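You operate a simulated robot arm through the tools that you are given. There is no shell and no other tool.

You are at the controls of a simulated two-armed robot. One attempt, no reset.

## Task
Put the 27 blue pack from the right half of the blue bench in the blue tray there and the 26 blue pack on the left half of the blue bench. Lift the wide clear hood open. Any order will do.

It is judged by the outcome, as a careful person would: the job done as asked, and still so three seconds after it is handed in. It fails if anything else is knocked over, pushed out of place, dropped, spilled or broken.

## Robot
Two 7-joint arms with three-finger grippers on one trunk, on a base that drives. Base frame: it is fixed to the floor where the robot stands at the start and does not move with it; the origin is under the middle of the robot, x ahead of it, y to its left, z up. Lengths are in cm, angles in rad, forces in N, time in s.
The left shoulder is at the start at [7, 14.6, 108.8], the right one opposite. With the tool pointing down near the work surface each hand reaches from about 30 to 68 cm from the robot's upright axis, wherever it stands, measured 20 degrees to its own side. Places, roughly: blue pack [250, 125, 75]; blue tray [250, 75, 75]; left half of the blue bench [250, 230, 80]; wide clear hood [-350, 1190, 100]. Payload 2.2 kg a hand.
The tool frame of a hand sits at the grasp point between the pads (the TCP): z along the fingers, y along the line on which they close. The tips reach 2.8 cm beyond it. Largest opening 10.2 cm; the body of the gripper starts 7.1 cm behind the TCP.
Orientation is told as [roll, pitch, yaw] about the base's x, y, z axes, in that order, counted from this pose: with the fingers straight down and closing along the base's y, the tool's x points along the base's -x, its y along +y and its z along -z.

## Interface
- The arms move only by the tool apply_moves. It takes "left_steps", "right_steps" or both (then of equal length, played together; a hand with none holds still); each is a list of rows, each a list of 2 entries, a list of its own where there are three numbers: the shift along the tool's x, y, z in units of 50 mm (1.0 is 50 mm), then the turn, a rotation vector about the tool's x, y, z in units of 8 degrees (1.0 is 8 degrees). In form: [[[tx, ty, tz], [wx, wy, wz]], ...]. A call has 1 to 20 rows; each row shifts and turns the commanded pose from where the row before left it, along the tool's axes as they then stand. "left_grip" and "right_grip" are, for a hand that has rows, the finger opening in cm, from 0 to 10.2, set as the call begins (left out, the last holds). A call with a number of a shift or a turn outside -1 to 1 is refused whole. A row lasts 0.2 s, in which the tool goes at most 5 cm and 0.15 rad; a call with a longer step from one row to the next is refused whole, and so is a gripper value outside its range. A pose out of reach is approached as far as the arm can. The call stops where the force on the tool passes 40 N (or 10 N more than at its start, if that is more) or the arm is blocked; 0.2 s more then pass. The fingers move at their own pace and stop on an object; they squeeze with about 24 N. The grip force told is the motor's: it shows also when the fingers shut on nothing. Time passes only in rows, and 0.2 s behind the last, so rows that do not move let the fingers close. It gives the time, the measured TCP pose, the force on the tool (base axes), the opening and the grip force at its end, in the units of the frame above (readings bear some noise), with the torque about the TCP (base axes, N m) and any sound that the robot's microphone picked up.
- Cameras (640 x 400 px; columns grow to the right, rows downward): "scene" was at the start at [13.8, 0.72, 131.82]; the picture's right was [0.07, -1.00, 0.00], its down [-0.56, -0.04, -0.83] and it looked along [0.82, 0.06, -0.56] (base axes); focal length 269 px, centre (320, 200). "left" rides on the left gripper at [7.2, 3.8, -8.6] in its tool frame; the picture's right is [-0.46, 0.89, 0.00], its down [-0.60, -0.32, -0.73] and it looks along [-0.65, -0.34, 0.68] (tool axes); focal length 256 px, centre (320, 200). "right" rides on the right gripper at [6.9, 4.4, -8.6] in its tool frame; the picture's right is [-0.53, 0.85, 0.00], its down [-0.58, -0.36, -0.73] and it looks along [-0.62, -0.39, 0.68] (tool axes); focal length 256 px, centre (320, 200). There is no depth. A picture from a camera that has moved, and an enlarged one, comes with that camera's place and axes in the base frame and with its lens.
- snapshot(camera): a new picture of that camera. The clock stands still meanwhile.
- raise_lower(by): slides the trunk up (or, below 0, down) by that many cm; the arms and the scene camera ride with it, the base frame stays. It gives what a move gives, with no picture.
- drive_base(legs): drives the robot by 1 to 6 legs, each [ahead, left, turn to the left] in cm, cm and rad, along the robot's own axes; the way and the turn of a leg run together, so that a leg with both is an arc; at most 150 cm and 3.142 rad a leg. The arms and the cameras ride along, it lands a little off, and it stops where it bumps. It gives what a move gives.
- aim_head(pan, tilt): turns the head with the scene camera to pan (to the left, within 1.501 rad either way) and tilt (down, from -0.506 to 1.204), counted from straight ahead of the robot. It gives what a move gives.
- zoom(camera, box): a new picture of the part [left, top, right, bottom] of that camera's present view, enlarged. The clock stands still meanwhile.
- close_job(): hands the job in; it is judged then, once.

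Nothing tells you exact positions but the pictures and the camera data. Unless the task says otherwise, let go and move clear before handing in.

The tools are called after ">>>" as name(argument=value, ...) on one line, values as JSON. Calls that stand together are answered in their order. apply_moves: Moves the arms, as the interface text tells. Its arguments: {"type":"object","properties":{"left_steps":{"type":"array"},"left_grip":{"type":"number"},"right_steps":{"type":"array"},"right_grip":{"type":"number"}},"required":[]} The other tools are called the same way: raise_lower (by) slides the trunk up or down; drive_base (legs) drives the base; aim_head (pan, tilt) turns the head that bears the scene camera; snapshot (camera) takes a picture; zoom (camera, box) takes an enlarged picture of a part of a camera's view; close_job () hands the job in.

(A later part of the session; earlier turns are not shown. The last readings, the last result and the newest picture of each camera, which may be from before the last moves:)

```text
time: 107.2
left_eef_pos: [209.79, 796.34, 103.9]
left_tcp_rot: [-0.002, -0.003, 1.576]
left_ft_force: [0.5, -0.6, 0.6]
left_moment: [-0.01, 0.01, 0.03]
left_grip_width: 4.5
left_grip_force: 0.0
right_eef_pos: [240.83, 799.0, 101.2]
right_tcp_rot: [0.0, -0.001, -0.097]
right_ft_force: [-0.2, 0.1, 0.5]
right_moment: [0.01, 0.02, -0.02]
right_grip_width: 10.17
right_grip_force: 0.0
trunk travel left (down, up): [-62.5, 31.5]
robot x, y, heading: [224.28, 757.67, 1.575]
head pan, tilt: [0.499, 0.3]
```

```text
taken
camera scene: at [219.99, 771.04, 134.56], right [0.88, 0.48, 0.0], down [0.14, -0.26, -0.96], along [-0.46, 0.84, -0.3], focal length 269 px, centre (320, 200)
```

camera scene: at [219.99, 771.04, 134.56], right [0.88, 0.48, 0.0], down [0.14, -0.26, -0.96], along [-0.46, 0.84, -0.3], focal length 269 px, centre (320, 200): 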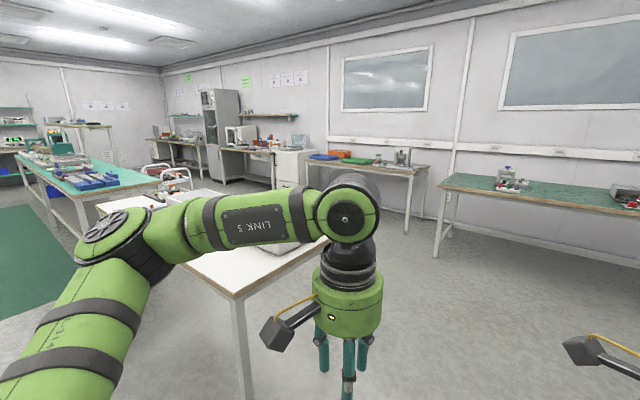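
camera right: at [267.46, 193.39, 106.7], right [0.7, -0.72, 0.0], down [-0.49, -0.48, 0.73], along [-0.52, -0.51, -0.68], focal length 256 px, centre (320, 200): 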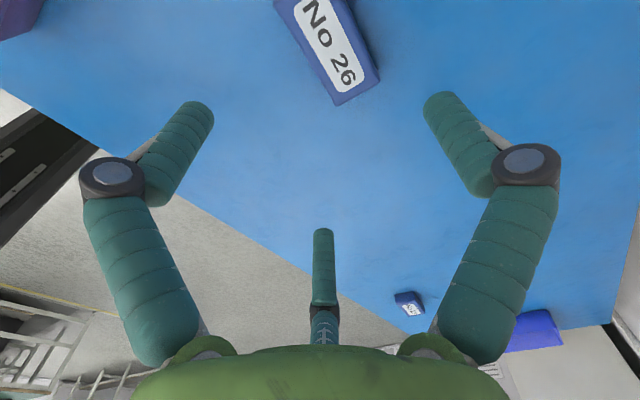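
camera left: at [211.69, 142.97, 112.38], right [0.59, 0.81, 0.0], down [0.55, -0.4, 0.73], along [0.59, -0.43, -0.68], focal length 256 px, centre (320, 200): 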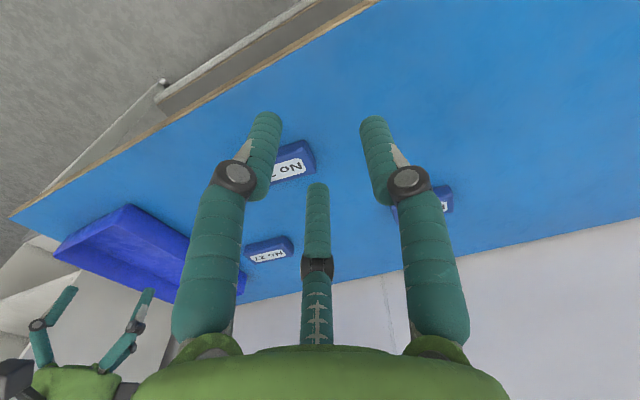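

A clear lane shows between the white table and the far benches. I'll drive up to about y=955, turn left to face along the lane, and look.

>>> drive_base(legs=[[100, 0, 0], [97, 0, 0], [0, 0, 1.41]])

>>> aim_head(pan=0.0, tilt=0.25)

>>> snapshot(camera="scene")

```text
time: 120.4
left_eef_pos: [182.72, 945.85, 103.88]
left_tcp_rot: [-0.001, -0.002, 2.969]
left_ft_force: [-0.5, 0.4, -0.6]
left_moment: [0.01, -0.02, 0.02]
left_grip_width: 4.47
left_grip_force: 0.1
right_eef_pos: [185.84, 977.07, 101.15]
right_tcp_rot: [0.002, 0.0, 1.296]
right_ft_force: [-0.1, 0.1, 0.2]
right_moment: [0.0, 0.01, 0.02]
right_grip_width: 10.2
right_grip_force: 0.0
trunk travel left (down, up): [-62.5, 31.5]
robot x, y, heading: [223.51, 953.53, 2.967]
head pan, tilt: [0.499, 0.3]
```

```text
time: 121.3
left_eef_pos: [182.75, 945.76, 103.74]
left_tcp_rot: [-0.002, 0.0, 2.969]
left_ft_force: [-0.4, 0.2, -1.0]
left_moment: [-0.01, -0.01, -0.02]
left_grip_width: 4.54
left_grip_force: 0.0
right_eef_pos: [185.86, 977.07, 101.17]
right_tcp_rot: [0.002, 0.0, 1.296]
right_ft_force: [-0.4, -0.4, 0.0]
right_moment: [-0.01, 0.02, 0.0]
right_grip_width: 10.23
right_grip_force: 0.1
trunk travel left (down, up): [-62.5, 31.5]
robot x, y, heading: [223.37, 953.75, 2.964]
head pan, tilt: [0.0, 0.25]
```

```text
taken
camera scene: at [209.22, 956.11, 135.03], right [0.17, 0.98, 0.0], down [0.24, -0.04, -0.97], along [-0.95, 0.17, -0.25], focal length 269 px, centre (320, 200)
```

scene: 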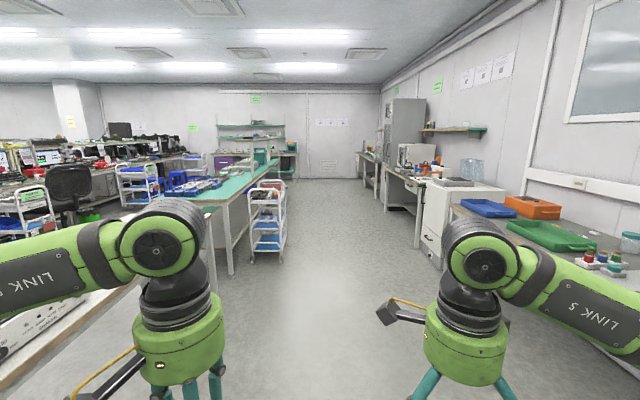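

The lane is visible: a cart on the left (edge near y=965 at x=-53) and the far benches on the right (front near y=1115). I'll drive down the middle.

>>> drive_base(legs=[[100, -13, 0], [100, -13, 0], [70, -9, 0]])

>>> snapshot(camera="scene")

>>> aim_head(pan=-0.4, tilt=0.25)

>>> snapshot(camera="scene")

```text
time: 134.8
left_eef_pos: [-76.42, 1026.17, 103.89]
left_tcp_rot: [-0.001, 0.0, 2.97]
left_ft_force: [0.0, 0.8, 0.1]
left_moment: [0.03, 0.0, 0.01]
left_grip_width: 4.52
left_grip_force: 0.0
right_eef_pos: [-73.43, 1057.55, 101.09]
right_tcp_rot: [0.004, -0.001, 1.297]
right_ft_force: [-0.1, 0.1, -0.6]
right_moment: [0.02, 0.02, -0.01]
right_grip_width: 10.2
right_grip_force: 0.1
trunk travel left (down, up): [-62.5, 31.5]
robot x, y, heading: [-35.98, 1034.16, 2.969]
head pan, tilt: [0.0, 0.25]
```

```text
taken
camera scene: at [-49.98, 1036.59, 135.03], right [0.17, 0.99, 0.0], down [0.24, -0.04, -0.97], along [-0.95, 0.17, -0.25], focal length 269 px, centre (320, 200)
```

scene: 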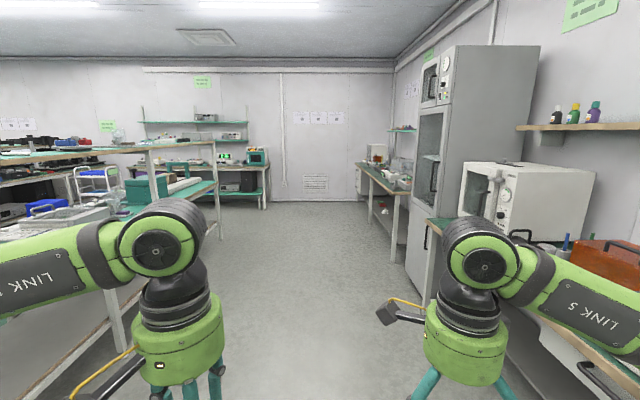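

```text
time: 135.7
left_eef_pos: [-76.36, 1026.23, 103.91]
left_tcp_rot: [-0.001, -0.002, 2.97]
left_ft_force: [-0.4, -0.5, -0.3]
left_moment: [0.01, 0.0, 0.02]
left_grip_width: 4.5
left_grip_force: 0.1
right_eef_pos: [-73.22, 1057.53, 101.25]
right_tcp_rot: [0.002, -0.001, 1.296]
right_ft_force: [1.1, 0.2, 0.3]
right_moment: [-0.06, 0.0, 0.03]
right_grip_width: 10.25
right_grip_force: 0.2
trunk travel left (down, up): [-62.5, 31.5]
robot x, y, heading: [-35.47, 1034.07, 2.966]
head pan, tilt: [-0.4, 0.25]
```

```text
taken
camera scene: at [-48.65, 1040.04, 135.03], right [0.54, 0.84, 0.0], down [0.21, -0.13, -0.97], along [-0.82, 0.52, -0.25], focal length 269 px, centre (320, 200)
```

scene: 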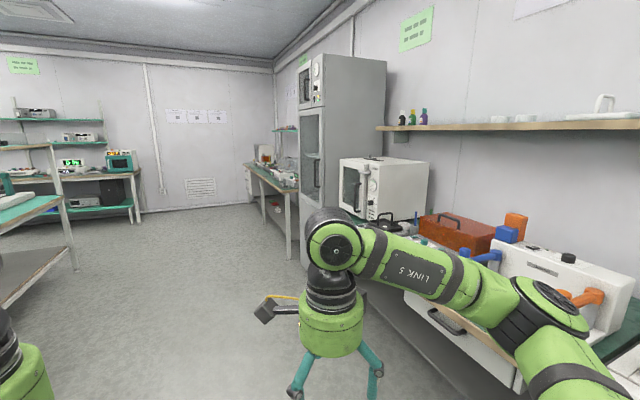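

I'm midway in the lane; the hood bench is past the tall cabinet, front edge near y≈1155-1165. I'll continue another ~2.2 m, then look toward the bench.

>>> drive_base(legs=[[110, 3, 0], [110, 2, 0]])

>>> aim_head(pan=-0.7, tilt=0.35)

>>> snapshot(camera="scene")

```text
time: 146.6
left_eef_pos: [-294.12, 1060.34, 103.81]
left_tcp_rot: [-0.002, -0.001, 2.962]
left_ft_force: [0.0, 0.8, -0.2]
left_moment: [-0.02, -0.01, 0.03]
left_grip_width: 4.47
left_grip_force: 0.0
right_eef_pos: [-290.74, 1091.51, 101.16]
right_tcp_rot: [0.004, 0.002, 1.289]
right_ft_force: [0.4, -0.4, -0.9]
right_moment: [-0.03, 0.01, 0.05]
right_grip_width: 10.21
right_grip_force: 0.1
trunk travel left (down, up): [-62.5, 31.5]
robot x, y, heading: [-253.18, 1067.86, 2.96]
head pan, tilt: [-0.4, 0.25]
```

```text
time: 147.4
left_eef_pos: [-294.0, 1060.29, 103.82]
left_tcp_rot: [-0.002, -0.003, 2.962]
left_ft_force: [1.5, 0.5, -0.3]
left_moment: [-0.01, -0.02, -0.01]
left_grip_width: 4.47
left_grip_force: 0.0
right_eef_pos: [-290.74, 1091.5, 101.18]
right_tcp_rot: [0.003, 0.001, 1.289]
right_ft_force: [-1.1, 0.3, -0.5]
right_moment: [-0.01, 0.03, 0.01]
right_grip_width: 10.17
right_grip_force: 0.0
trunk travel left (down, up): [-62.5, 31.5]
robot x, y, heading: [-253.42, 1067.83, 2.959]
head pan, tilt: [-0.7, 0.351]
```

```text
taken
camera scene: at [-264.3, 1075.96, 134.09], right [0.77, 0.64, 0.0], down [0.22, -0.26, -0.94], along [-0.6, 0.72, -0.34], focal length 269 px, centre (320, 200)
```

scene: 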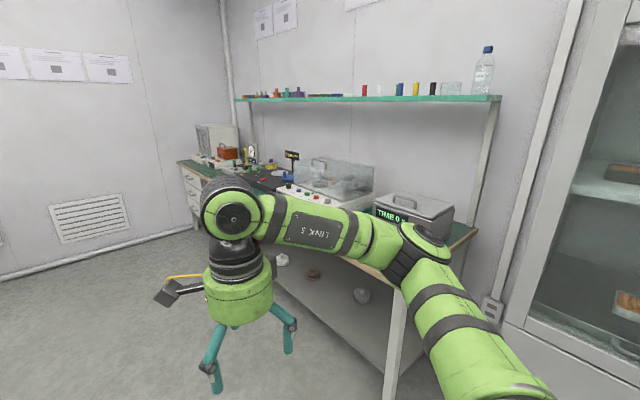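

The hood machine is visible ahead on the bench. Zooming in on it.

>>> zoom(camera="scene", box=[240, 130, 400, 230])

>>> zoom(camera="scene", box=[170, 110, 480, 290])

```text
4.00 times, centred on (320, 180) of scene
camera zoom: at [-264.3, 1075.96, 134.09], right [0.77, 0.64, 0.0], down [0.22, -0.26, -0.94], along [-0.6, 0.72, -0.34], focal length 1077 px, centre (320, 280)
```

zoom: 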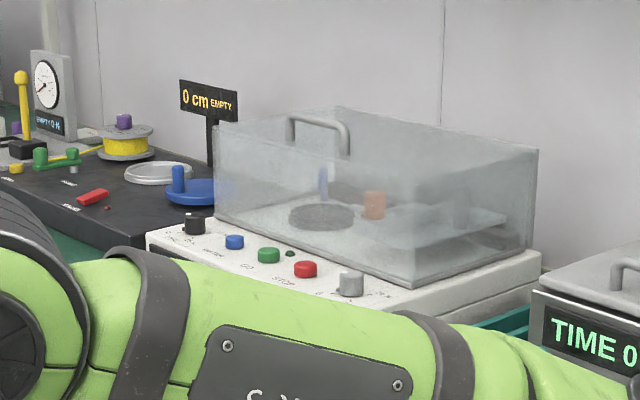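

```text
2.06 times, centred on (325, 200) of scene
camera zoom: at [-264.3, 1075.96, 134.09], right [0.77, 0.64, 0.0], down [0.22, -0.26, -0.94], along [-0.6, 0.72, -0.34], focal length 556 px, centre (310, 200)
```

zoom: 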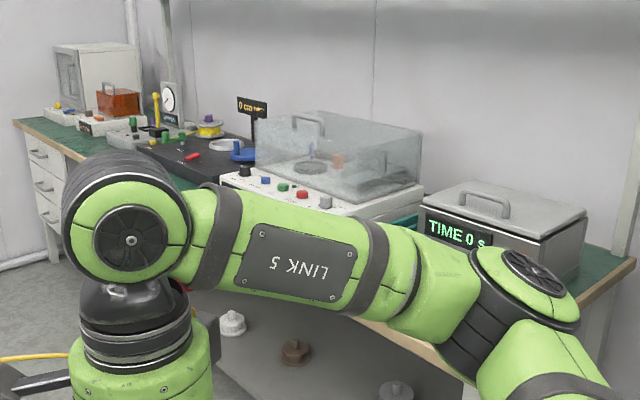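

It's a clear box hood with a U-shaped handle on a white machine with knobs. I'll drive in front of it and turn to face it.

>>> drive_base(legs=[[88, 3, 0], [0, 0, -1.54]])

>>> aim_head(pan=0.0, tilt=0.4)

>>> snapshot(camera="scene")

```text
time: 155.8
left_eef_pos: [-349.98, 1120.9, 103.9]
left_tcp_rot: [-0.001, -0.004, 1.431]
left_ft_force: [-0.1, 0.4, 0.4]
left_moment: [0.0, -0.01, 0.0]
left_grip_width: 4.49
left_grip_force: 0.1
right_eef_pos: [-318.56, 1118.65, 101.15]
right_tcp_rot: [0.001, 0.0, -0.243]
right_ft_force: [-0.3, -0.2, -0.6]
right_moment: [0.05, 0.01, 0.0]
right_grip_width: 10.21
right_grip_force: 0.0
trunk travel left (down, up): [-62.5, 31.5]
robot x, y, heading: [-340.81, 1080.23, 1.431]
head pan, tilt: [-0.7, 0.351]
```

```text
time: 156.9
left_eef_pos: [-349.98, 1120.83, 103.91]
left_tcp_rot: [-0.003, -0.001, 1.431]
left_ft_force: [0.3, -0.1, 0.1]
left_moment: [0.03, -0.02, -0.03]
left_grip_width: 4.5
left_grip_force: 0.1
right_eef_pos: [-318.55, 1118.65, 101.13]
right_tcp_rot: [0.001, 0.0, -0.242]
right_ft_force: [0.2, 0.8, -0.2]
right_moment: [-0.01, 0.02, 0.03]
right_grip_width: 10.18
right_grip_force: 0.0
trunk travel left (down, up): [-62.5, 31.5]
robot x, y, heading: [-340.83, 1080.03, 1.429]
head pan, tilt: [0.0, 0.4]
```

```text
taken
camera scene: at [-338.87, 1094.64, 133.63], right [0.99, -0.14, 0.0], down [-0.06, -0.39, -0.92], along [0.13, 0.91, -0.39], focal length 269 px, centre (320, 200)
```

scene: 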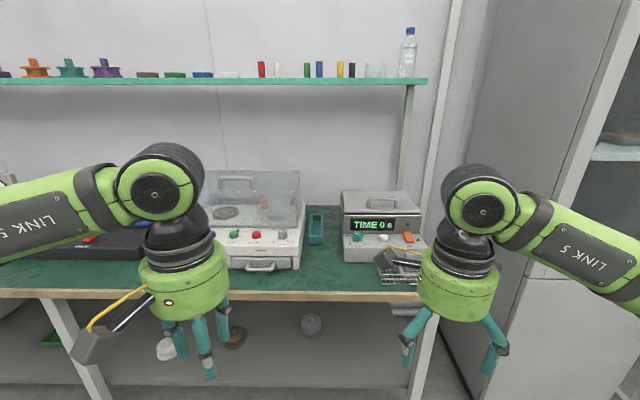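

The machine with the clear hood is slightly left of centre. Zooming to see handle and hinge.

>>> zoom(camera="scene", box=[180, 150, 340, 290])

>>> aim_head(pan=0.6, tilt=0.4)

>>> snapshot(camera="scene")

```text
2.86 times, centred on (260, 220) of scene
camera zoom: at [-338.87, 1094.64, 133.63], right [0.99, -0.14, 0.0], down [-0.06, -0.39, -0.92], along [0.13, 0.91, -0.39], focal length 769 px, centre (491, 143)
```

zoom: 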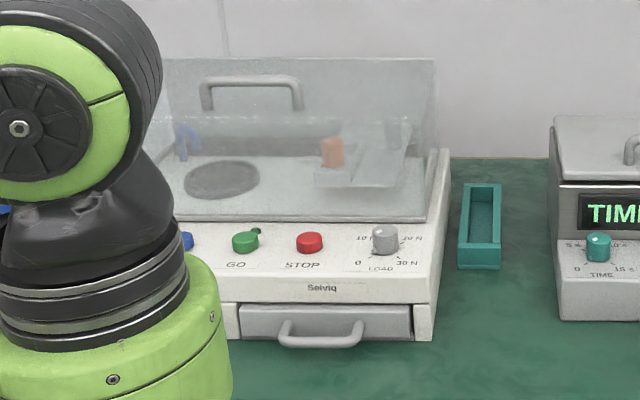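

```text
time: 157.9
left_eef_pos: [-349.84, 1120.75, 103.86]
left_tcp_rot: [0.0, -0.002, 1.431]
left_ft_force: [0.0, 1.2, 0.1]
left_moment: [-0.02, 0.0, 0.0]
left_grip_width: 4.51
left_grip_force: 0.1
right_eef_pos: [-318.68, 1118.67, 101.25]
right_tcp_rot: [0.003, 0.0, -0.243]
right_ft_force: [0.1, 0.2, 0.4]
right_moment: [-0.03, 0.02, -0.02]
right_grip_width: 10.22
right_grip_force: 0.0
trunk travel left (down, up): [-62.5, 31.5]
robot x, y, heading: [-340.92, 1080.17, 1.428]
head pan, tilt: [0.6, 0.4]
```

```text
taken
camera scene: at [-344.28, 1093.78, 133.63], right [0.9, 0.44, 0.0], down [0.17, -0.35, -0.92], along [-0.41, 0.83, -0.39], focal length 269 px, centre (320, 200)
```

scene: 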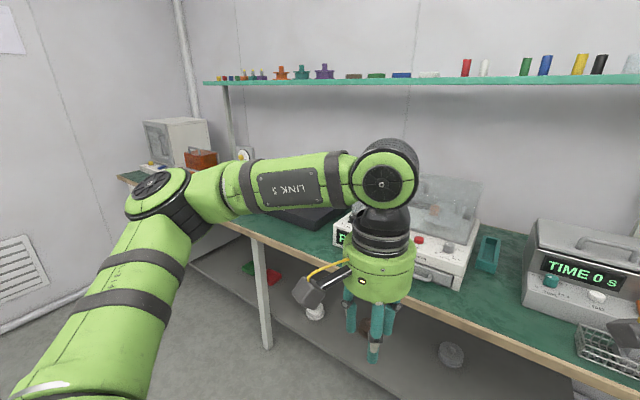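

The hood is a clear box (about 38 cm wide, 20 deep, 14 tall), hinged at the rear, with its U-handle on top at about [-355, 1187, 104]. I'll raise the trunk for clearance, shift left to centre on it, and look again.

>>> raise_lower(by=20)

>>> drive_base(legs=[[0, 23, 0]])

>>> aim_head(pan=0.0, tilt=0.6)

>>> snapshot(camera="scene")

>>> zoom(camera="scene", box=[240, 110, 400, 240])

```text
time: 160.0
left_eef_pos: [-350.01, 1120.72, 123.91]
left_tcp_rot: [-0.001, -0.002, 1.432]
left_ft_force: [-0.7, 0.0, 0.3]
left_moment: [0.03, 0.0, -0.01]
left_grip_width: 4.49
left_grip_force: 0.1
right_eef_pos: [-318.61, 1118.57, 121.12]
right_tcp_rot: [0.003, 0.0, -0.244]
right_ft_force: [-0.1, 0.8, 0.9]
right_moment: [0.03, -0.01, 0.03]
right_grip_width: 10.22
right_grip_force: 0.1
trunk travel left (down, up): [-82.5, 11.5]
robot x, y, heading: [-340.64, 1080.62, 1.433]
head pan, tilt: [0.6, 0.4]
```

```text
time: 161.8
left_eef_pos: [-372.51, 1123.85, 123.76]
left_tcp_rot: [0.001, 0.0, 1.43]
left_ft_force: [0.6, 0.1, -0.1]
left_moment: [0.0, 0.03, 0.01]
left_grip_width: 4.49
left_grip_force: 0.0
right_eef_pos: [-341.3, 1121.97, 121.1]
right_tcp_rot: [0.003, 0.002, -0.245]
right_ft_force: [0.7, 0.0, -0.5]
right_moment: [0.0, 0.03, 0.03]
right_grip_width: 10.2
right_grip_force: 0.0
trunk travel left (down, up): [-82.5, 11.5]
robot x, y, heading: [-364.03, 1083.85, 1.434]
head pan, tilt: [0.6, 0.4]
```

```text
time: 162.8
left_eef_pos: [-372.82, 1123.95, 123.75]
left_tcp_rot: [-0.002, -0.002, 1.431]
left_ft_force: [-0.3, 0.3, -0.9]
left_moment: [0.02, -0.02, -0.01]
left_grip_width: 4.49
left_grip_force: 0.1
right_eef_pos: [-341.58, 1121.93, 121.13]
right_tcp_rot: [0.002, -0.001, -0.243]
right_ft_force: [-0.6, 0.0, -0.1]
right_moment: [0.04, 0.0, -0.01]
right_grip_width: 10.19
right_grip_force: 0.2
trunk travel left (down, up): [-82.5, 11.5]
robot x, y, heading: [-363.39, 1083.74, 1.435]
head pan, tilt: [0.0, 0.6]
```

```text
taken
camera scene: at [-361.89, 1097.46, 151.81], right [0.99, -0.14, 0.0], down [-0.08, -0.56, -0.83], along [0.11, 0.82, -0.56], focal length 269 px, centre (320, 200)
```

scene: 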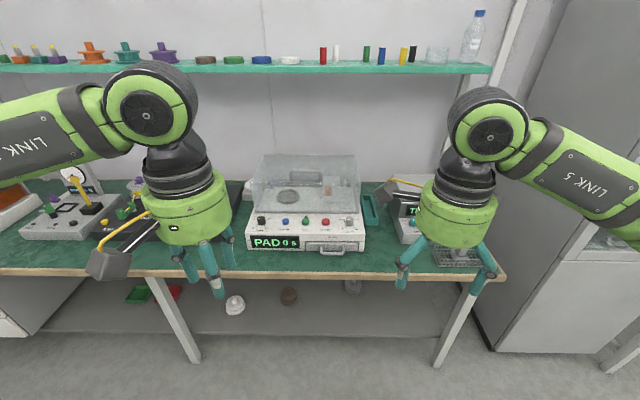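

```text
3.08 times, centred on (320, 175) of scene
camera zoom: at [-361.89, 1097.46, 151.81], right [0.99, -0.14, 0.0], down [-0.08, -0.56, -0.83], along [0.11, 0.82, -0.56], focal length 828 px, centre (320, 277)
```

zoom: 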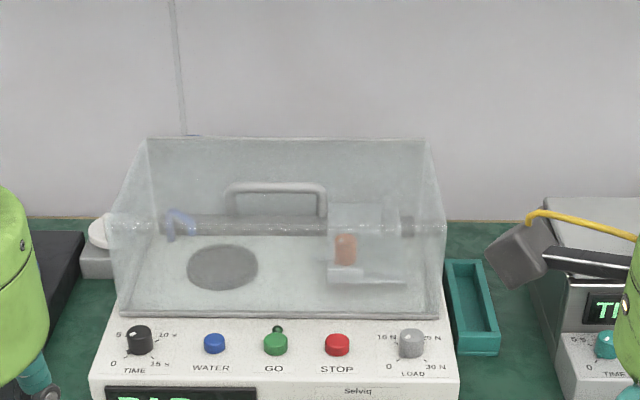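

From this view, the hood's top is at z≈102, front edge y≈1182, with the handle bar near z≈104-105. I'll turn the left hand so its fingers close fore-aft across the bar, then come closer.

>>> apply_moves(left_steps=[[[0, 0, 0], [0, 0, -0.937]], [[0, 0, 0], [0, 0, -0.937]], [[0, 0, 0], [0, 0, -0.937]], [[0, 0, 0], [0, 0, -0.937]], [[0, 0, 0], [0, 0, -0.937]], [[0, 0, 0], [0, 0, -0.937]], [[0, 0, 0], [0, 0, -0.937]], [[0, 0, 0], [0, 0, -0.937]], [[0, 0, 0], [0, 0, -0.937]], [[0, 0, 0], [0, 0, -0.937]], [[0, 0, 0], [0, 0, -0.937]], [[0, 0, 0], [0, 0, -0.937]], [[0, 0, 0], [0, 0, 0]]], left_grip=8.0)

>>> drive_base(legs=[[30, 0, 0], [12, 0, 0]])

>>> snapshot(camera="scene")

>>> snapshot(camera="left")

```text
time: 165.6
left_eef_pos: [-372.82, 1123.94, 123.92]
left_tcp_rot: [-0.001, 0.0, 3.004]
left_ft_force: [-0.1, -1.0, -0.1]
left_moment: [0.03, 0.0, 0.0]
left_grip_width: 8.0
left_grip_force: 0.0
right_eef_pos: [-341.59, 1121.84, 121.21]
right_tcp_rot: [0.001, 0.001, -0.242]
right_ft_force: [0.4, -0.1, 0.5]
right_moment: [0.05, -0.05, 0.03]
right_grip_width: 10.21
right_grip_force: 0.1
trunk travel left (down, up): [-82.5, 11.5]
robot x, y, heading: [-363.74, 1083.51, 1.427]
head pan, tilt: [0.0, 0.6]
```

```text
time: 168.5
left_eef_pos: [-367.06, 1165.26, 123.86]
left_tcp_rot: [-0.003, 0.003, 3.003]
left_ft_force: [0.6, -0.3, -0.3]
left_moment: [0.03, 0.01, -0.03]
left_grip_width: 7.98
left_grip_force: 0.2
right_eef_pos: [-335.73, 1163.3, 121.28]
right_tcp_rot: [0.007, 0.0, -0.24]
right_ft_force: [-0.2, -0.3, 0.1]
right_moment: [0.01, 0.0, 0.01]
right_grip_width: 10.18
right_grip_force: 0.0
trunk travel left (down, up): [-82.5, 11.5]
robot x, y, heading: [-357.93, 1124.89, 1.433]
head pan, tilt: [0.0, 0.6]
```

```text
taken
camera scene: at [-356.08, 1138.78, 151.84], right [0.99, -0.14, 0.0], down [-0.08, -0.56, -0.83], along [0.12, 0.82, -0.56], focal length 269 px, centre (320, 200)
```

scene: 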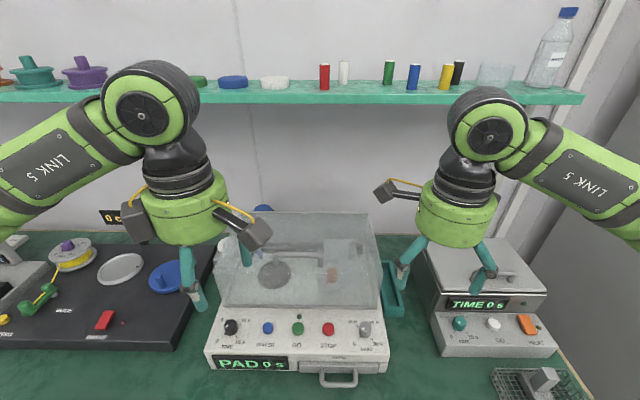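

```text
taken
camera left: at [-360.58, 1160.53, 132.5], right [-0.58, -0.81, 0.0], down [-0.56, 0.4, 0.73], along [-0.59, 0.43, -0.68], focal length 256 px, centre (320, 200)
```

left: 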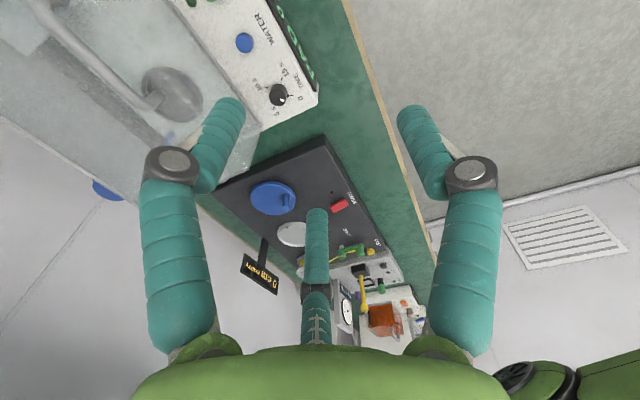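

Now I'm close. Let me enlarge the hood from the scene and left-hand cameras to locate the handle exactly.

>>> zoom(camera="scene", box=[200, 190, 400, 315])

>>> zoom(camera="left", box=[0, 0, 240, 150])

>>> snapshot(camera="right")

```text
3.20 times, centred on (300, 252) of scene
camera zoom: at [-356.08, 1138.78, 151.84], right [0.99, -0.14, 0.0], down [-0.08, -0.56, -0.83], along [0.12, 0.82, -0.56], focal length 862 px, centre (384, 32)
```

zoom: 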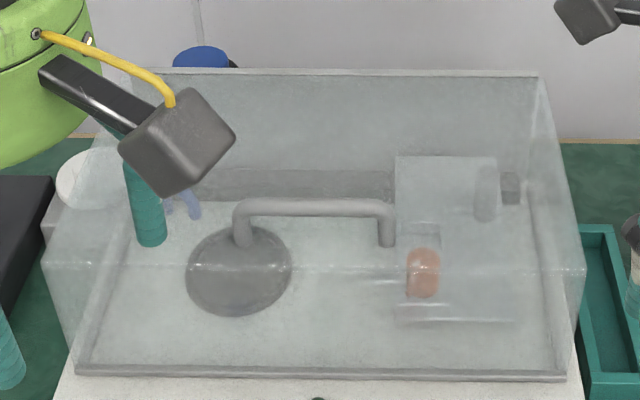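

```text
2.67 times, centred on (120, 75) of left
camera zoom: at [-360.58, 1160.53, 132.5], right [-0.58, -0.81, 0.0], down [-0.56, 0.4, 0.73], along [-0.59, 0.43, -0.68], focal length 683 px, centre (853, 533)
```

zoom: 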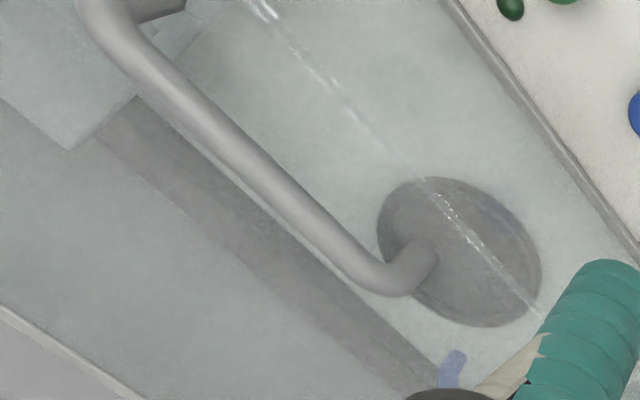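

```text
taken
camera right: at [-341.32, 1169.08, 129.82], right [0.72, 0.69, 0.0], down [0.47, -0.49, 0.73], along [0.51, -0.52, -0.68], focal length 256 px, centre (320, 200)
```

right: 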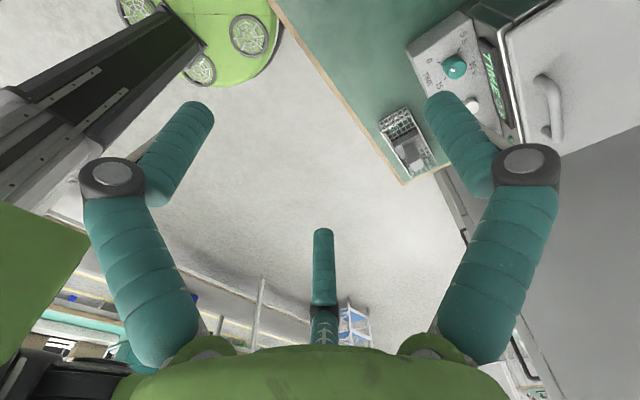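

The bar is a U-handle standing on the hood's top near its front edge, at about [-355, 1184, 105.5]; a shelf front is at y≈1208, z≈134 above. I'll come 7 cm closer and move the left hand to hover above the handle, tilted forward ~30° so the wrist stays clear of the shelf.

>>> drive_base(legs=[[7, 0, 0]])

>>> apply_moves(left_steps=[[[0.3, 0, 0], [0.9375, 0, 0]], [[0.3, 0, 0], [0.9375, 0, 0]], [[0.4, 0, 0], [0.9375, 0, 0]], [[0.4, 0, 0], [0.9375, 0, 0]], [[0.4, 0, 0], [0, 0, 0]], [[0, 0, 0], [0, 0, 0]]], left_grip=7.0)

>>> snapshot(camera="scene")

>>> snapshot(camera="left")

```text
time: 169.5
left_eef_pos: [-366.18, 1171.56, 124.16]
left_tcp_rot: [-0.008, 0.0, 2.999]
left_ft_force: [1.0, 0.1, 0.0]
left_moment: [0.04, -0.04, -0.02]
left_grip_width: 7.96
left_grip_force: 0.1
right_eef_pos: [-334.76, 1169.42, 121.43]
right_tcp_rot: [0.009, 0.001, -0.24]
right_ft_force: [0.0, -0.7, 0.2]
right_moment: [0.08, 0.0, 0.01]
right_grip_width: 10.2
right_grip_force: 0.1
trunk travel left (down, up): [-82.5, 11.5]
robot x, y, heading: [-356.92, 1132.01, 1.433]
head pan, tilt: [0.0, 0.6]
```

```text
time: 170.9
left_eef_pos: [-357.15, 1171.13, 123.87]
left_tcp_rot: [-0.527, 0.001, 3.002]
left_ft_force: [-0.8, 0.4, -1.1]
left_moment: [-0.03, 0.05, -0.01]
left_grip_width: 7.02
left_grip_force: 0.0
right_eef_pos: [-334.78, 1170.32, 121.17]
right_tcp_rot: [0.003, 0.001, -0.24]
right_ft_force: [0.5, 0.1, 0.6]
right_moment: [0.05, 0.01, -0.01]
right_grip_width: 10.2
right_grip_force: 0.0
trunk travel left (down, up): [-82.5, 11.5]
robot x, y, heading: [-356.7, 1131.9, 1.434]
head pan, tilt: [0.0, 0.6]
```

```text
taken
camera scene: at [-355.14, 1145.9, 151.8], right [0.99, -0.14, 0.0], down [-0.08, -0.56, -0.82], along [0.12, 0.82, -0.57], focal length 269 px, centre (320, 200)
```

scene: 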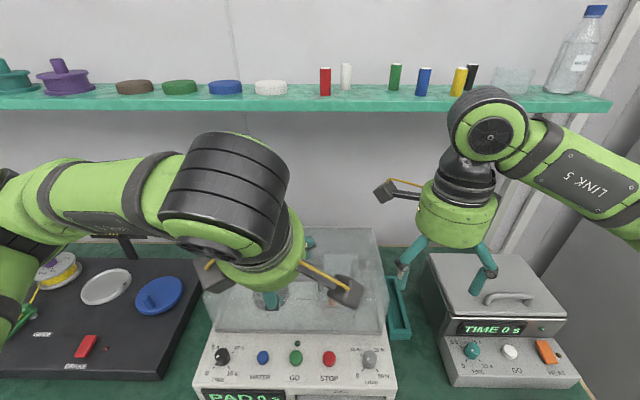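

```text
taken
camera left: at [-351.23, 1162.49, 129.37], right [-0.57, -0.69, -0.45], down [-0.61, -0.01, 0.79], along [-0.55, 0.72, -0.42], focal length 256 px, centre (320, 200)
```

left: 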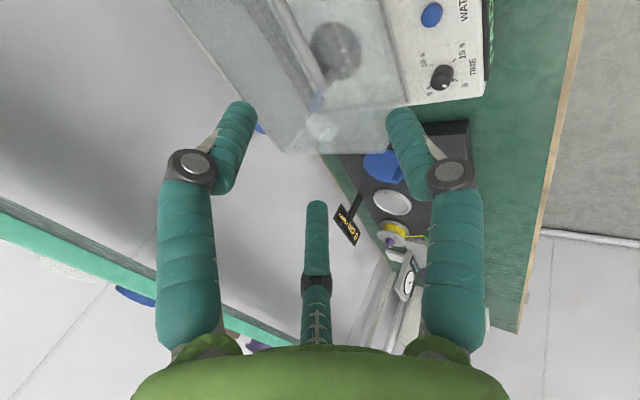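

The left hand is tilted and to the right position laterally. Zooming the left camera to find the handle.

>>> zoom(camera="left", box=[160, 0, 460, 160])

>>> zoom(camera="scene", box=[200, 220, 400, 345])

```text
2.13 times, centred on (310, 80) of left
camera zoom: at [-351.23, 1162.49, 129.37], right [-0.57, -0.69, -0.45], down [-0.61, -0.01, 0.79], along [-0.55, 0.72, -0.42], focal length 546 px, centre (341, 456)
```

zoom: 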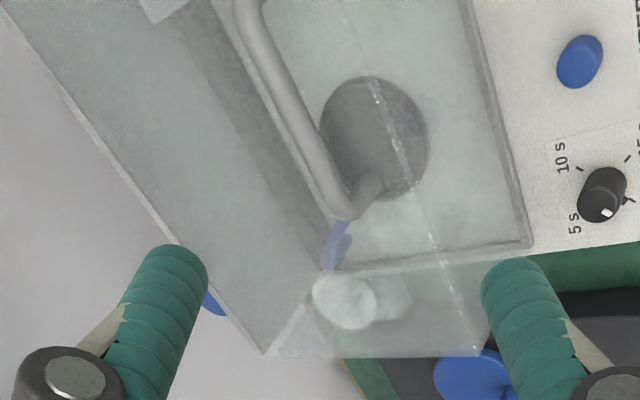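

```text
3.20 times, centred on (300, 282) of scene
camera zoom: at [-355.14, 1145.9, 151.8], right [0.99, -0.14, 0.0], down [-0.08, -0.56, -0.82], along [0.12, 0.82, -0.57], focal length 862 px, centre (384, -64)
```

zoom: 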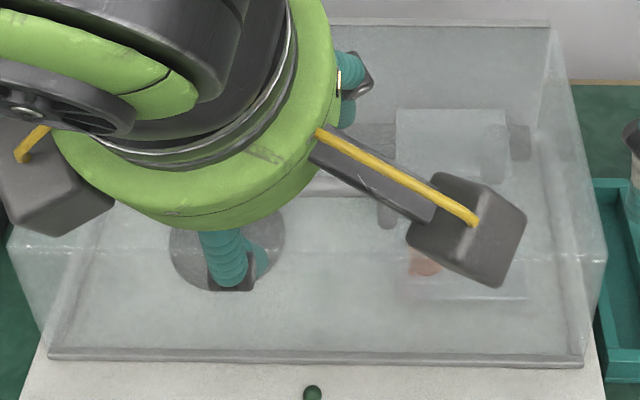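

Triangulating with both hand-camera views gives the bar at about [-355, 1186, 104]. I'll approach along the tilted tool axis to ~6 cm short of the bar and re-check.

>>> apply_moves(left_steps=[[[0.003, -0.156, 0.75], [0, 0, 0]], [[0.003, -0.156, 0.75], [0, 0, 0]], [[0.003, -0.156, 0.75], [0, 0, 0]], [[0.003, -0.156, 0.75], [0, 0, 0]], [[0.003, -0.156, 0.75], [0, 0, 0]], [[0, 0, 0], [0, 0, 0]]], left_grip=7.0)

>>> snapshot(camera="left")

>>> snapshot(camera="scene")

>>> snapshot(camera="right")

```text
time: 172.3
left_eef_pos: [-355.31, 1183.7, 109.61]
left_tcp_rot: [-0.527, 0.0, 2.999]
left_ft_force: [-1.1, -0.2, -0.2]
left_moment: [0.0, -0.05, -0.02]
left_grip_width: 6.99
left_grip_force: 0.0
right_eef_pos: [-334.8, 1170.26, 121.26]
right_tcp_rot: [0.002, -0.001, -0.242]
right_ft_force: [0.1, -0.1, -0.2]
right_moment: [0.0, 0.04, 0.0]
right_grip_width: 10.24
right_grip_force: 0.0
trunk travel left (down, up): [-82.5, 11.5]
robot x, y, heading: [-357.21, 1131.72, 1.433]
head pan, tilt: [0.0, 0.6]
```

```text
taken
camera left: at [-349.36, 1175.1, 115.18], right [-0.57, -0.69, -0.45], down [-0.61, -0.01, 0.79], along [-0.55, 0.72, -0.42], focal length 256 px, centre (320, 200)
```

left: 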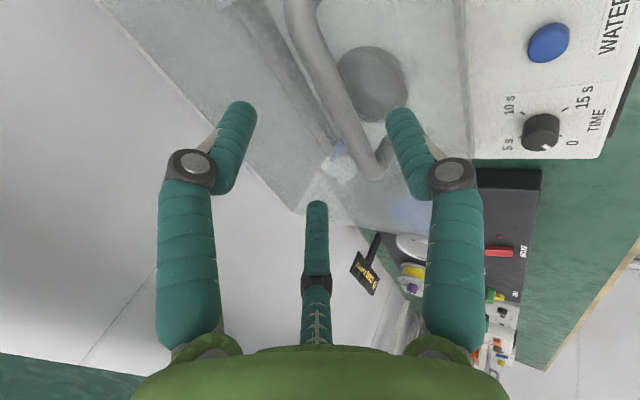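

```text
taken
camera scene: at [-355.09, 1145.73, 151.82], right [0.99, -0.14, 0.0], down [-0.08, -0.56, -0.83], along [0.12, 0.82, -0.56], focal length 269 px, centre (320, 200)
```

scene: 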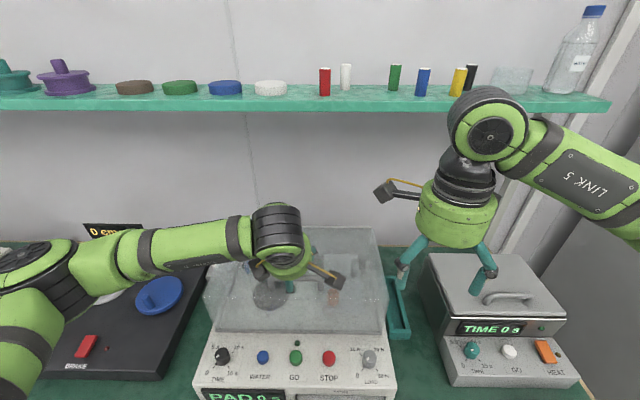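

```text
taken
camera right: at [-340.34, 1175.98, 129.78], right [0.72, 0.69, 0.0], down [0.47, -0.49, 0.73], along [0.51, -0.52, -0.68], focal length 256 px, centre (320, 200)
```

right: 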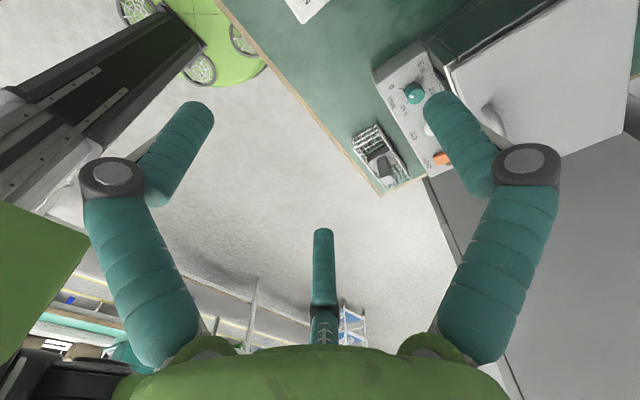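

The bar sits between the fingers' planes: about 1.7 cm toward finger A and 5.4 cm ahead along the tool. I'll set the opening to 5 cm, centre on the bar and advance ~3.7 cm.

>>> apply_moves(left_steps=[[[0, 0.19, 0], [0, 0, 0]], [[0, 0, 0.2], [0, 0, 0]], [[0, 0, 0.2], [0, 0, 0]], [[0, 0, 0.2], [0, 0, 0]], [[0, 0, 0.134], [0, 0, 0]], [[0, 0, 0], [0, 0, 0]]], left_grip=5.0)

>>> snapshot(camera="left")

>>> zoom(camera="scene", box=[200, 190, 400, 315])

```text
time: 173.7
left_eef_pos: [-355.24, 1184.66, 105.92]
left_tcp_rot: [-0.525, 0.0, 3.0]
left_ft_force: [0.4, 0.4, 0.1]
left_moment: [-0.02, -0.01, 0.02]
left_grip_width: 4.98
left_grip_force: 0.1
right_eef_pos: [-334.71, 1170.26, 121.15]
right_tcp_rot: [0.005, -0.001, -0.242]
right_ft_force: [-0.4, 0.4, -0.9]
right_moment: [0.02, 0.0, 0.01]
right_grip_width: 10.2
right_grip_force: 0.0
trunk travel left (down, up): [-82.5, 11.5]
robot x, y, heading: [-356.69, 1131.99, 1.433]
head pan, tilt: [0.0, 0.6]
```

```text
taken
camera left: at [-349.24, 1176.14, 111.46], right [-0.57, -0.69, -0.44], down [-0.61, -0.01, 0.79], along [-0.55, 0.72, -0.42], focal length 256 px, centre (320, 200)
```

left: 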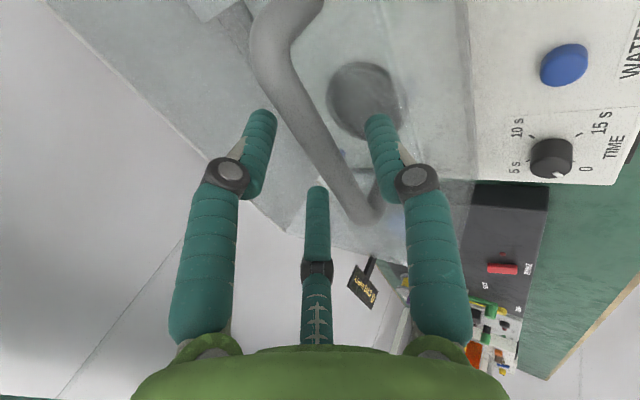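

```text
3.20 times, centred on (300, 252) of scene
camera zoom: at [-355.08, 1145.8, 151.81], right [0.99, -0.14, 0.0], down [-0.08, -0.56, -0.83], along [0.12, 0.82, -0.56], focal length 862 px, centre (384, 32)
```

zoom: 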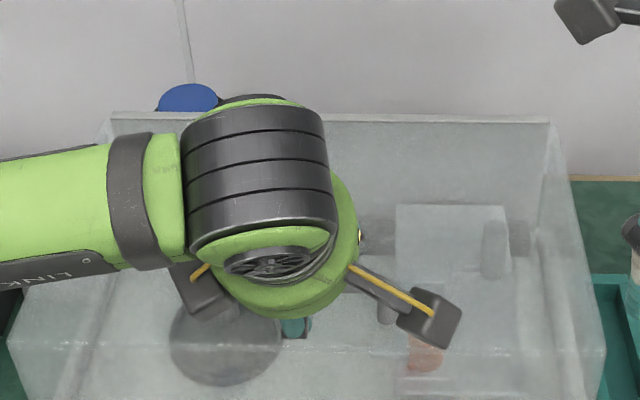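

The bar lies between finger A and the other two, 1.5 cm beyond the TCP, within the finger length. Closing the left gripper on it.

>>> apply_moves(left_steps=[[[0, 0, 0], [0, 0, 0]], [[0, 0, 0], [0, 0, 0]], [[0, 0, 0], [0, 0, 0]], [[0, 0, 0], [0, 0, 0]]], left_grip=0.0)

>>> snapshot(camera="left")

```text
time: 174.7
left_eef_pos: [-355.23, 1184.64, 105.91]
left_tcp_rot: [-0.524, 0.001, 3.001]
left_ft_force: [-1.0, -5.7, -4.7]
left_moment: [-0.12, 0.19, -0.71]
left_grip_width: 2.19
left_grip_force: 44.9
right_eef_pos: [-334.84, 1170.29, 121.14]
right_tcp_rot: [0.002, 0.0, -0.241]
right_ft_force: [0.5, -0.5, 0.4]
right_moment: [-0.01, 0.02, 0.0]
right_grip_width: 10.21
right_grip_force: 0.0
trunk travel left (down, up): [-82.5, 11.5]
robot x, y, heading: [-357.11, 1131.76, 1.429]
head pan, tilt: [0.0, 0.6]
```

```text
taken
camera left: at [-349.26, 1176.03, 111.44], right [-0.57, -0.69, -0.44], down [-0.61, -0.01, 0.79], along [-0.55, 0.72, -0.42], focal length 256 px, centre (320, 200)
```

left: 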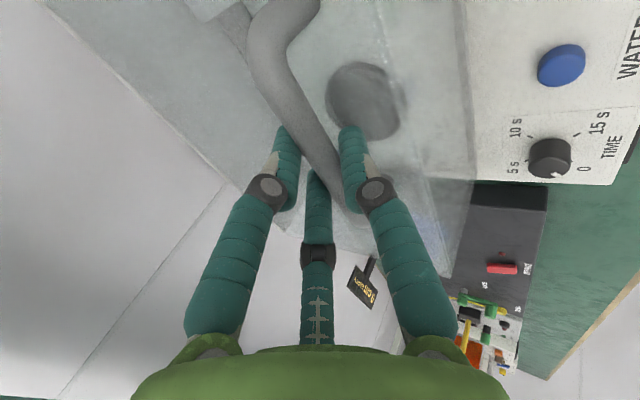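

The bar is gripped (2.2 cm opening, firm). Assuming a rear-bottom hinge ~21 cm behind and 17.5 cm below the bar, I'll move 1 cm along the arc and read the force.

>>> apply_moves(left_steps=[[[0, -0.094, -0.034], [0, 0, 0]], [[0, -0.094, -0.034], [0, 0, 0]], [[0, 0, 0], [0, 0, 0]]])

>>> snapshot(camera="scene")

```text
time: 175.5
left_eef_pos: [-355.16, 1184.68, 106.9]
left_tcp_rot: [-0.526, -0.001, 3.0]
left_ft_force: [-5.0, -20.1, -2.2]
left_moment: [-0.23, 0.7, -0.36]
left_grip_width: 2.19
left_grip_force: 45.1
right_eef_pos: [-334.85, 1169.68, 121.37]
right_tcp_rot: [0.008, 0.0, -0.242]
right_ft_force: [0.4, -0.1, 0.0]
right_moment: [-0.02, 0.02, 0.01]
right_grip_width: 10.21
right_grip_force: 0.0
trunk travel left (down, up): [-82.5, 11.5]
robot x, y, heading: [-357.08, 1132.25, 1.429]
head pan, tilt: [0.0, 0.6]
```

```text
taken
camera scene: at [-355.23, 1145.2, 151.87], right [0.99, -0.14, 0.0], down [-0.08, -0.56, -0.83], along [0.12, 0.82, -0.56], focal length 269 px, centre (320, 200)
```

scene: 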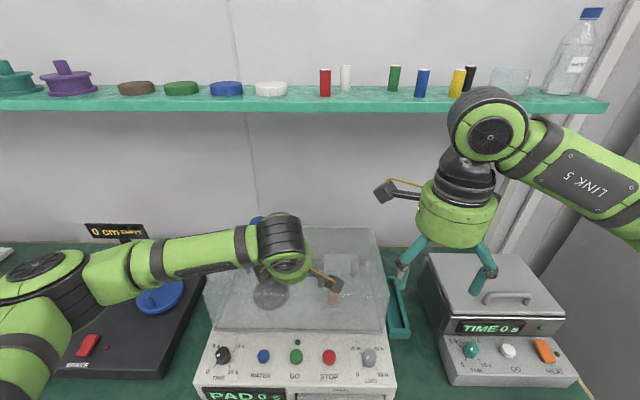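

The hood lifted about 1 cm straight up, with a 20 N push-back from forward motion. So the hinge is higher, near the bar's height at the rear. I'll relax the forward push and continue upward.

>>> apply_moves(left_steps=[[[0, -0.007, -0.11], [0, 0, 0]], [[0, -0.007, -0.11], [0, 0, 0]], [[0, 0, 0], [0, 0, 0]]])

>>> zoom(camera="scene", box=[180, 190, 420, 360])

```text
time: 176.3
left_eef_pos: [-355.19, 1185.04, 107.92]
left_tcp_rot: [-0.529, 0.001, 3.001]
left_ft_force: [0.1, -1.5, -5.7]
left_moment: [-0.09, -0.16, -1.03]
left_grip_width: 2.17
left_grip_force: 45.2
right_eef_pos: [-334.75, 1170.28, 121.23]
right_tcp_rot: [0.003, -0.001, -0.241]
right_ft_force: [0.8, 0.2, -0.8]
right_moment: [0.01, 0.0, -0.02]
right_grip_width: 10.21
right_grip_force: 0.1
trunk travel left (down, up): [-82.5, 11.5]
robot x, y, heading: [-356.99, 1131.94, 1.426]
head pan, tilt: [0.0, 0.6]
```

```text
2.35 times, centred on (300, 275) of scene
camera zoom: at [-355.07, 1145.89, 151.8], right [0.99, -0.14, 0.0], down [-0.08, -0.56, -0.82], along [0.12, 0.82, -0.57], focal length 634 px, centre (367, 24)
```

zoom: 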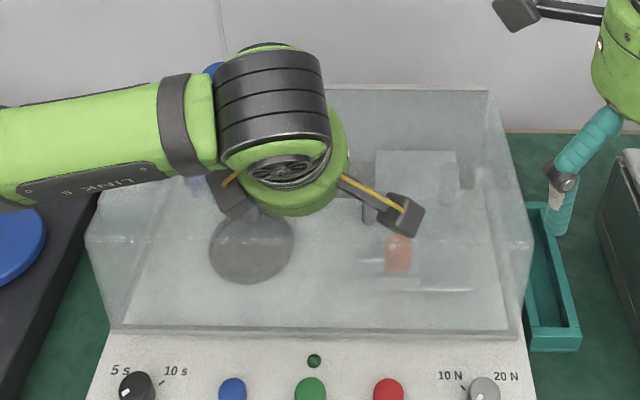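

Force is now low (about 6 N of hood weight), and the motion matches a hinge along the hood's rear top edge (~21 cm behind the bar). I'll follow that arc in small increments to about 15°.

>>> apply_moves(left_steps=[[[0, -0.123, -0.112], [0, 0, 0]], [[0, -0.123, -0.112], [0, 0, 0]], [[0, -0.146, -0.115], [0, 0, 0]], [[0, -0.147, -0.115], [0, 0, 0]], [[0, 0, 0], [0, 0, 0]]])

>>> zoom(camera="scene", box=[180, 190, 420, 360])

```text
time: 177.5
left_eef_pos: [-354.92, 1186.18, 111.1]
left_tcp_rot: [-0.527, 0.001, 2.998]
left_ft_force: [3.2, -0.2, -6.6]
left_moment: [-0.11, 0.0, -0.81]
left_grip_width: 2.19
left_grip_force: 45.1
right_eef_pos: [-334.6, 1170.37, 121.12]
right_tcp_rot: [0.003, 0.001, -0.24]
right_ft_force: [-0.6, -0.3, 0.2]
right_moment: [0.0, -0.01, 0.02]
right_grip_width: 10.23
right_grip_force: 0.1
trunk travel left (down, up): [-82.5, 11.5]
robot x, y, heading: [-356.73, 1132.01, 1.431]
head pan, tilt: [0.0, 0.6]
```

```text
2.35 times, centred on (300, 275) of scene
camera zoom: at [-355.0, 1145.93, 151.79], right [0.99, -0.14, 0.0], down [-0.08, -0.56, -0.82], along [0.11, 0.82, -0.57], focal length 634 px, centre (367, 24)
```

zoom: 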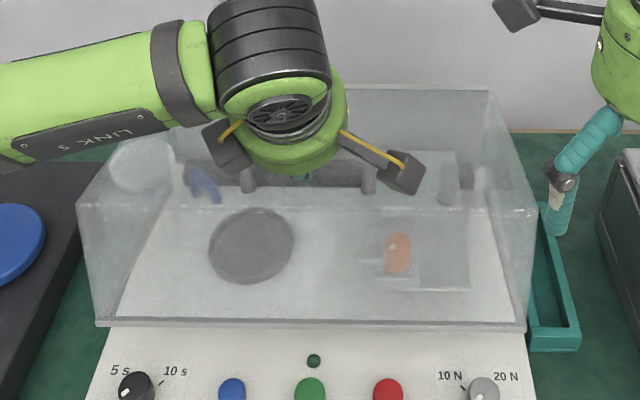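

The hood follows smoothly (force ~7 N) about the rear top edge. Continuing the arc to ~30°.

>>> apply_moves(left_steps=[[[0, -0.155, -0.1], [0, 0, 0]], [[0, -0.156, -0.101], [0, 0, 0]], [[0, -0.165, -0.086], [0, 0, 0]], [[0, -0.165, -0.087], [0, 0, 0]], [[0, -0.17, -0.072], [0, 0, 0]], [[0, -0.171, -0.072], [0, 0, 0]], [[0, 0, 0], [0, 0, 0]]])

>>> snapshot(camera="scene")

>>> snapshot(camera="left")

```text
time: 179.1
left_eef_pos: [-354.51, 1188.77, 115.76]
left_tcp_rot: [-0.526, 0.001, 2.999]
left_ft_force: [2.9, -5.2, -4.9]
left_moment: [-0.09, 0.36, -0.53]
left_grip_width: 2.18
left_grip_force: 45.4
right_eef_pos: [-334.64, 1170.15, 121.28]
right_tcp_rot: [0.003, -0.001, -0.241]
right_ft_force: [0.8, 0.3, -0.7]
right_moment: [0.01, -0.03, -0.01]
right_grip_width: 10.22
right_grip_force: 0.0
trunk travel left (down, up): [-82.5, 11.5]
robot x, y, heading: [-357.04, 1132.18, 1.433]
head pan, tilt: [0.0, 0.6]
```

```text
taken
camera scene: at [-354.99, 1145.76, 151.81], right [0.99, -0.14, 0.0], down [-0.08, -0.56, -0.83], along [0.11, 0.82, -0.56], focal length 269 px, centre (320, 200)
```

scene: 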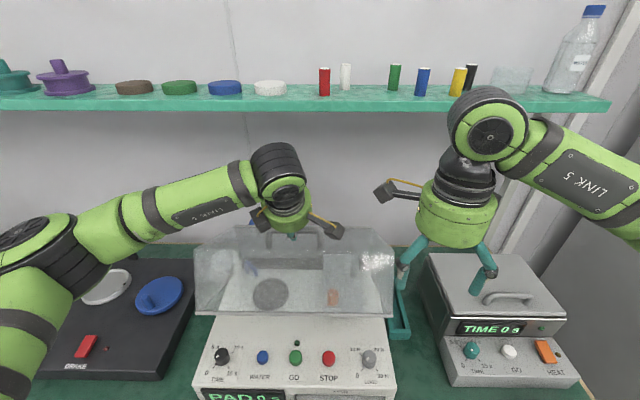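

```text
taken
camera left: at [-348.58, 1180.33, 121.31], right [-0.57, -0.69, -0.44], down [-0.61, -0.01, 0.79], along [-0.55, 0.72, -0.42], focal length 256 px, centre (320, 200)
```

left: 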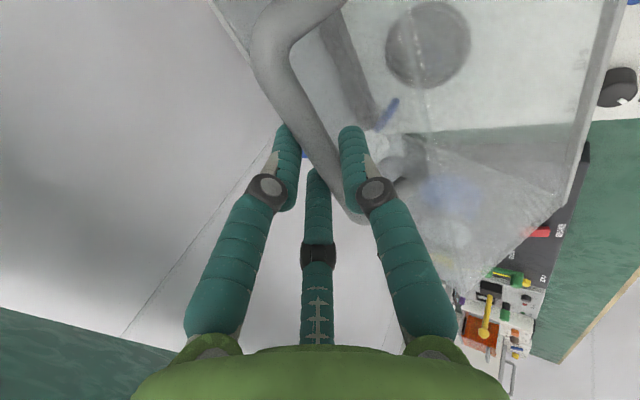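

The hood is ~28° open and tracking well. Continuing to ~45° with a slightly refined arc.

>>> apply_moves(left_steps=[[[0, -0.222, -0.092], [0, 0, 0]], [[0, -0.222, -0.092], [0, 0, 0]], [[0, -0.185, -0.045], [0, 0, 0]], [[0, -0.185, -0.045], [0, 0, 0]], [[0, -0.187, -0.03], [0, 0, 0]], [[0, -0.187, -0.03], [0, 0, 0]], [[0, 0, 0], [0, 0, 0]]])

>>> snapshot(camera="scene")

>>> snapshot(camera="left")

```text
time: 180.7
left_eef_pos: [-353.9, 1193.36, 120.23]
left_tcp_rot: [-0.525, 0.0, 3.0]
left_ft_force: [2.3, -0.6, -9.3]
left_moment: [-0.07, 0.14, -0.64]
left_grip_width: 2.16
left_grip_force: 45.2
right_eef_pos: [-334.72, 1170.37, 121.15]
right_tcp_rot: [0.001, -0.001, -0.241]
right_ft_force: [-0.3, 0.3, 0.5]
right_moment: [0.0, 0.0, 0.01]
right_grip_width: 10.17
right_grip_force: 0.1
trunk travel left (down, up): [-82.5, 11.5]
robot x, y, heading: [-357.04, 1131.73, 1.43]
head pan, tilt: [0.0, 0.6]
```

```text
taken
camera scene: at [-354.99, 1145.96, 151.79], right [0.99, -0.14, 0.0], down [-0.08, -0.56, -0.82], along [0.11, 0.82, -0.57], focal length 269 px, centre (320, 200)
```

scene: 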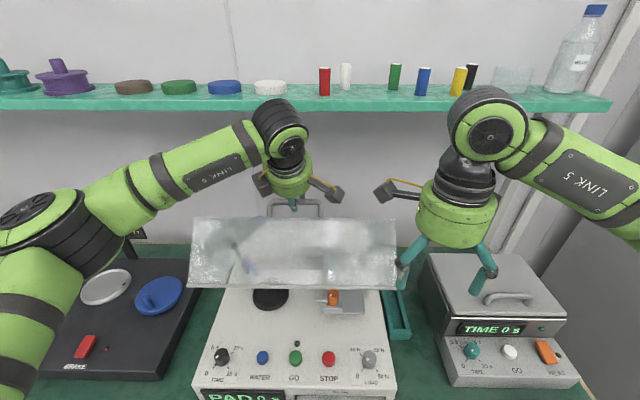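

```text
taken
camera left: at [-347.88, 1184.77, 125.64], right [-0.57, -0.69, -0.44], down [-0.61, -0.01, 0.79], along [-0.55, 0.72, -0.42], focal length 256 px, centre (320, 200)
```

left: 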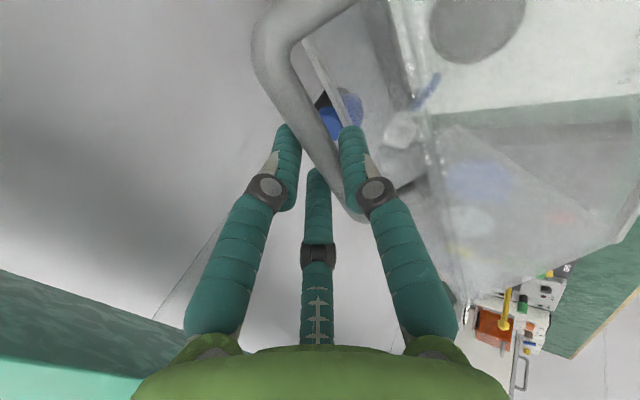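

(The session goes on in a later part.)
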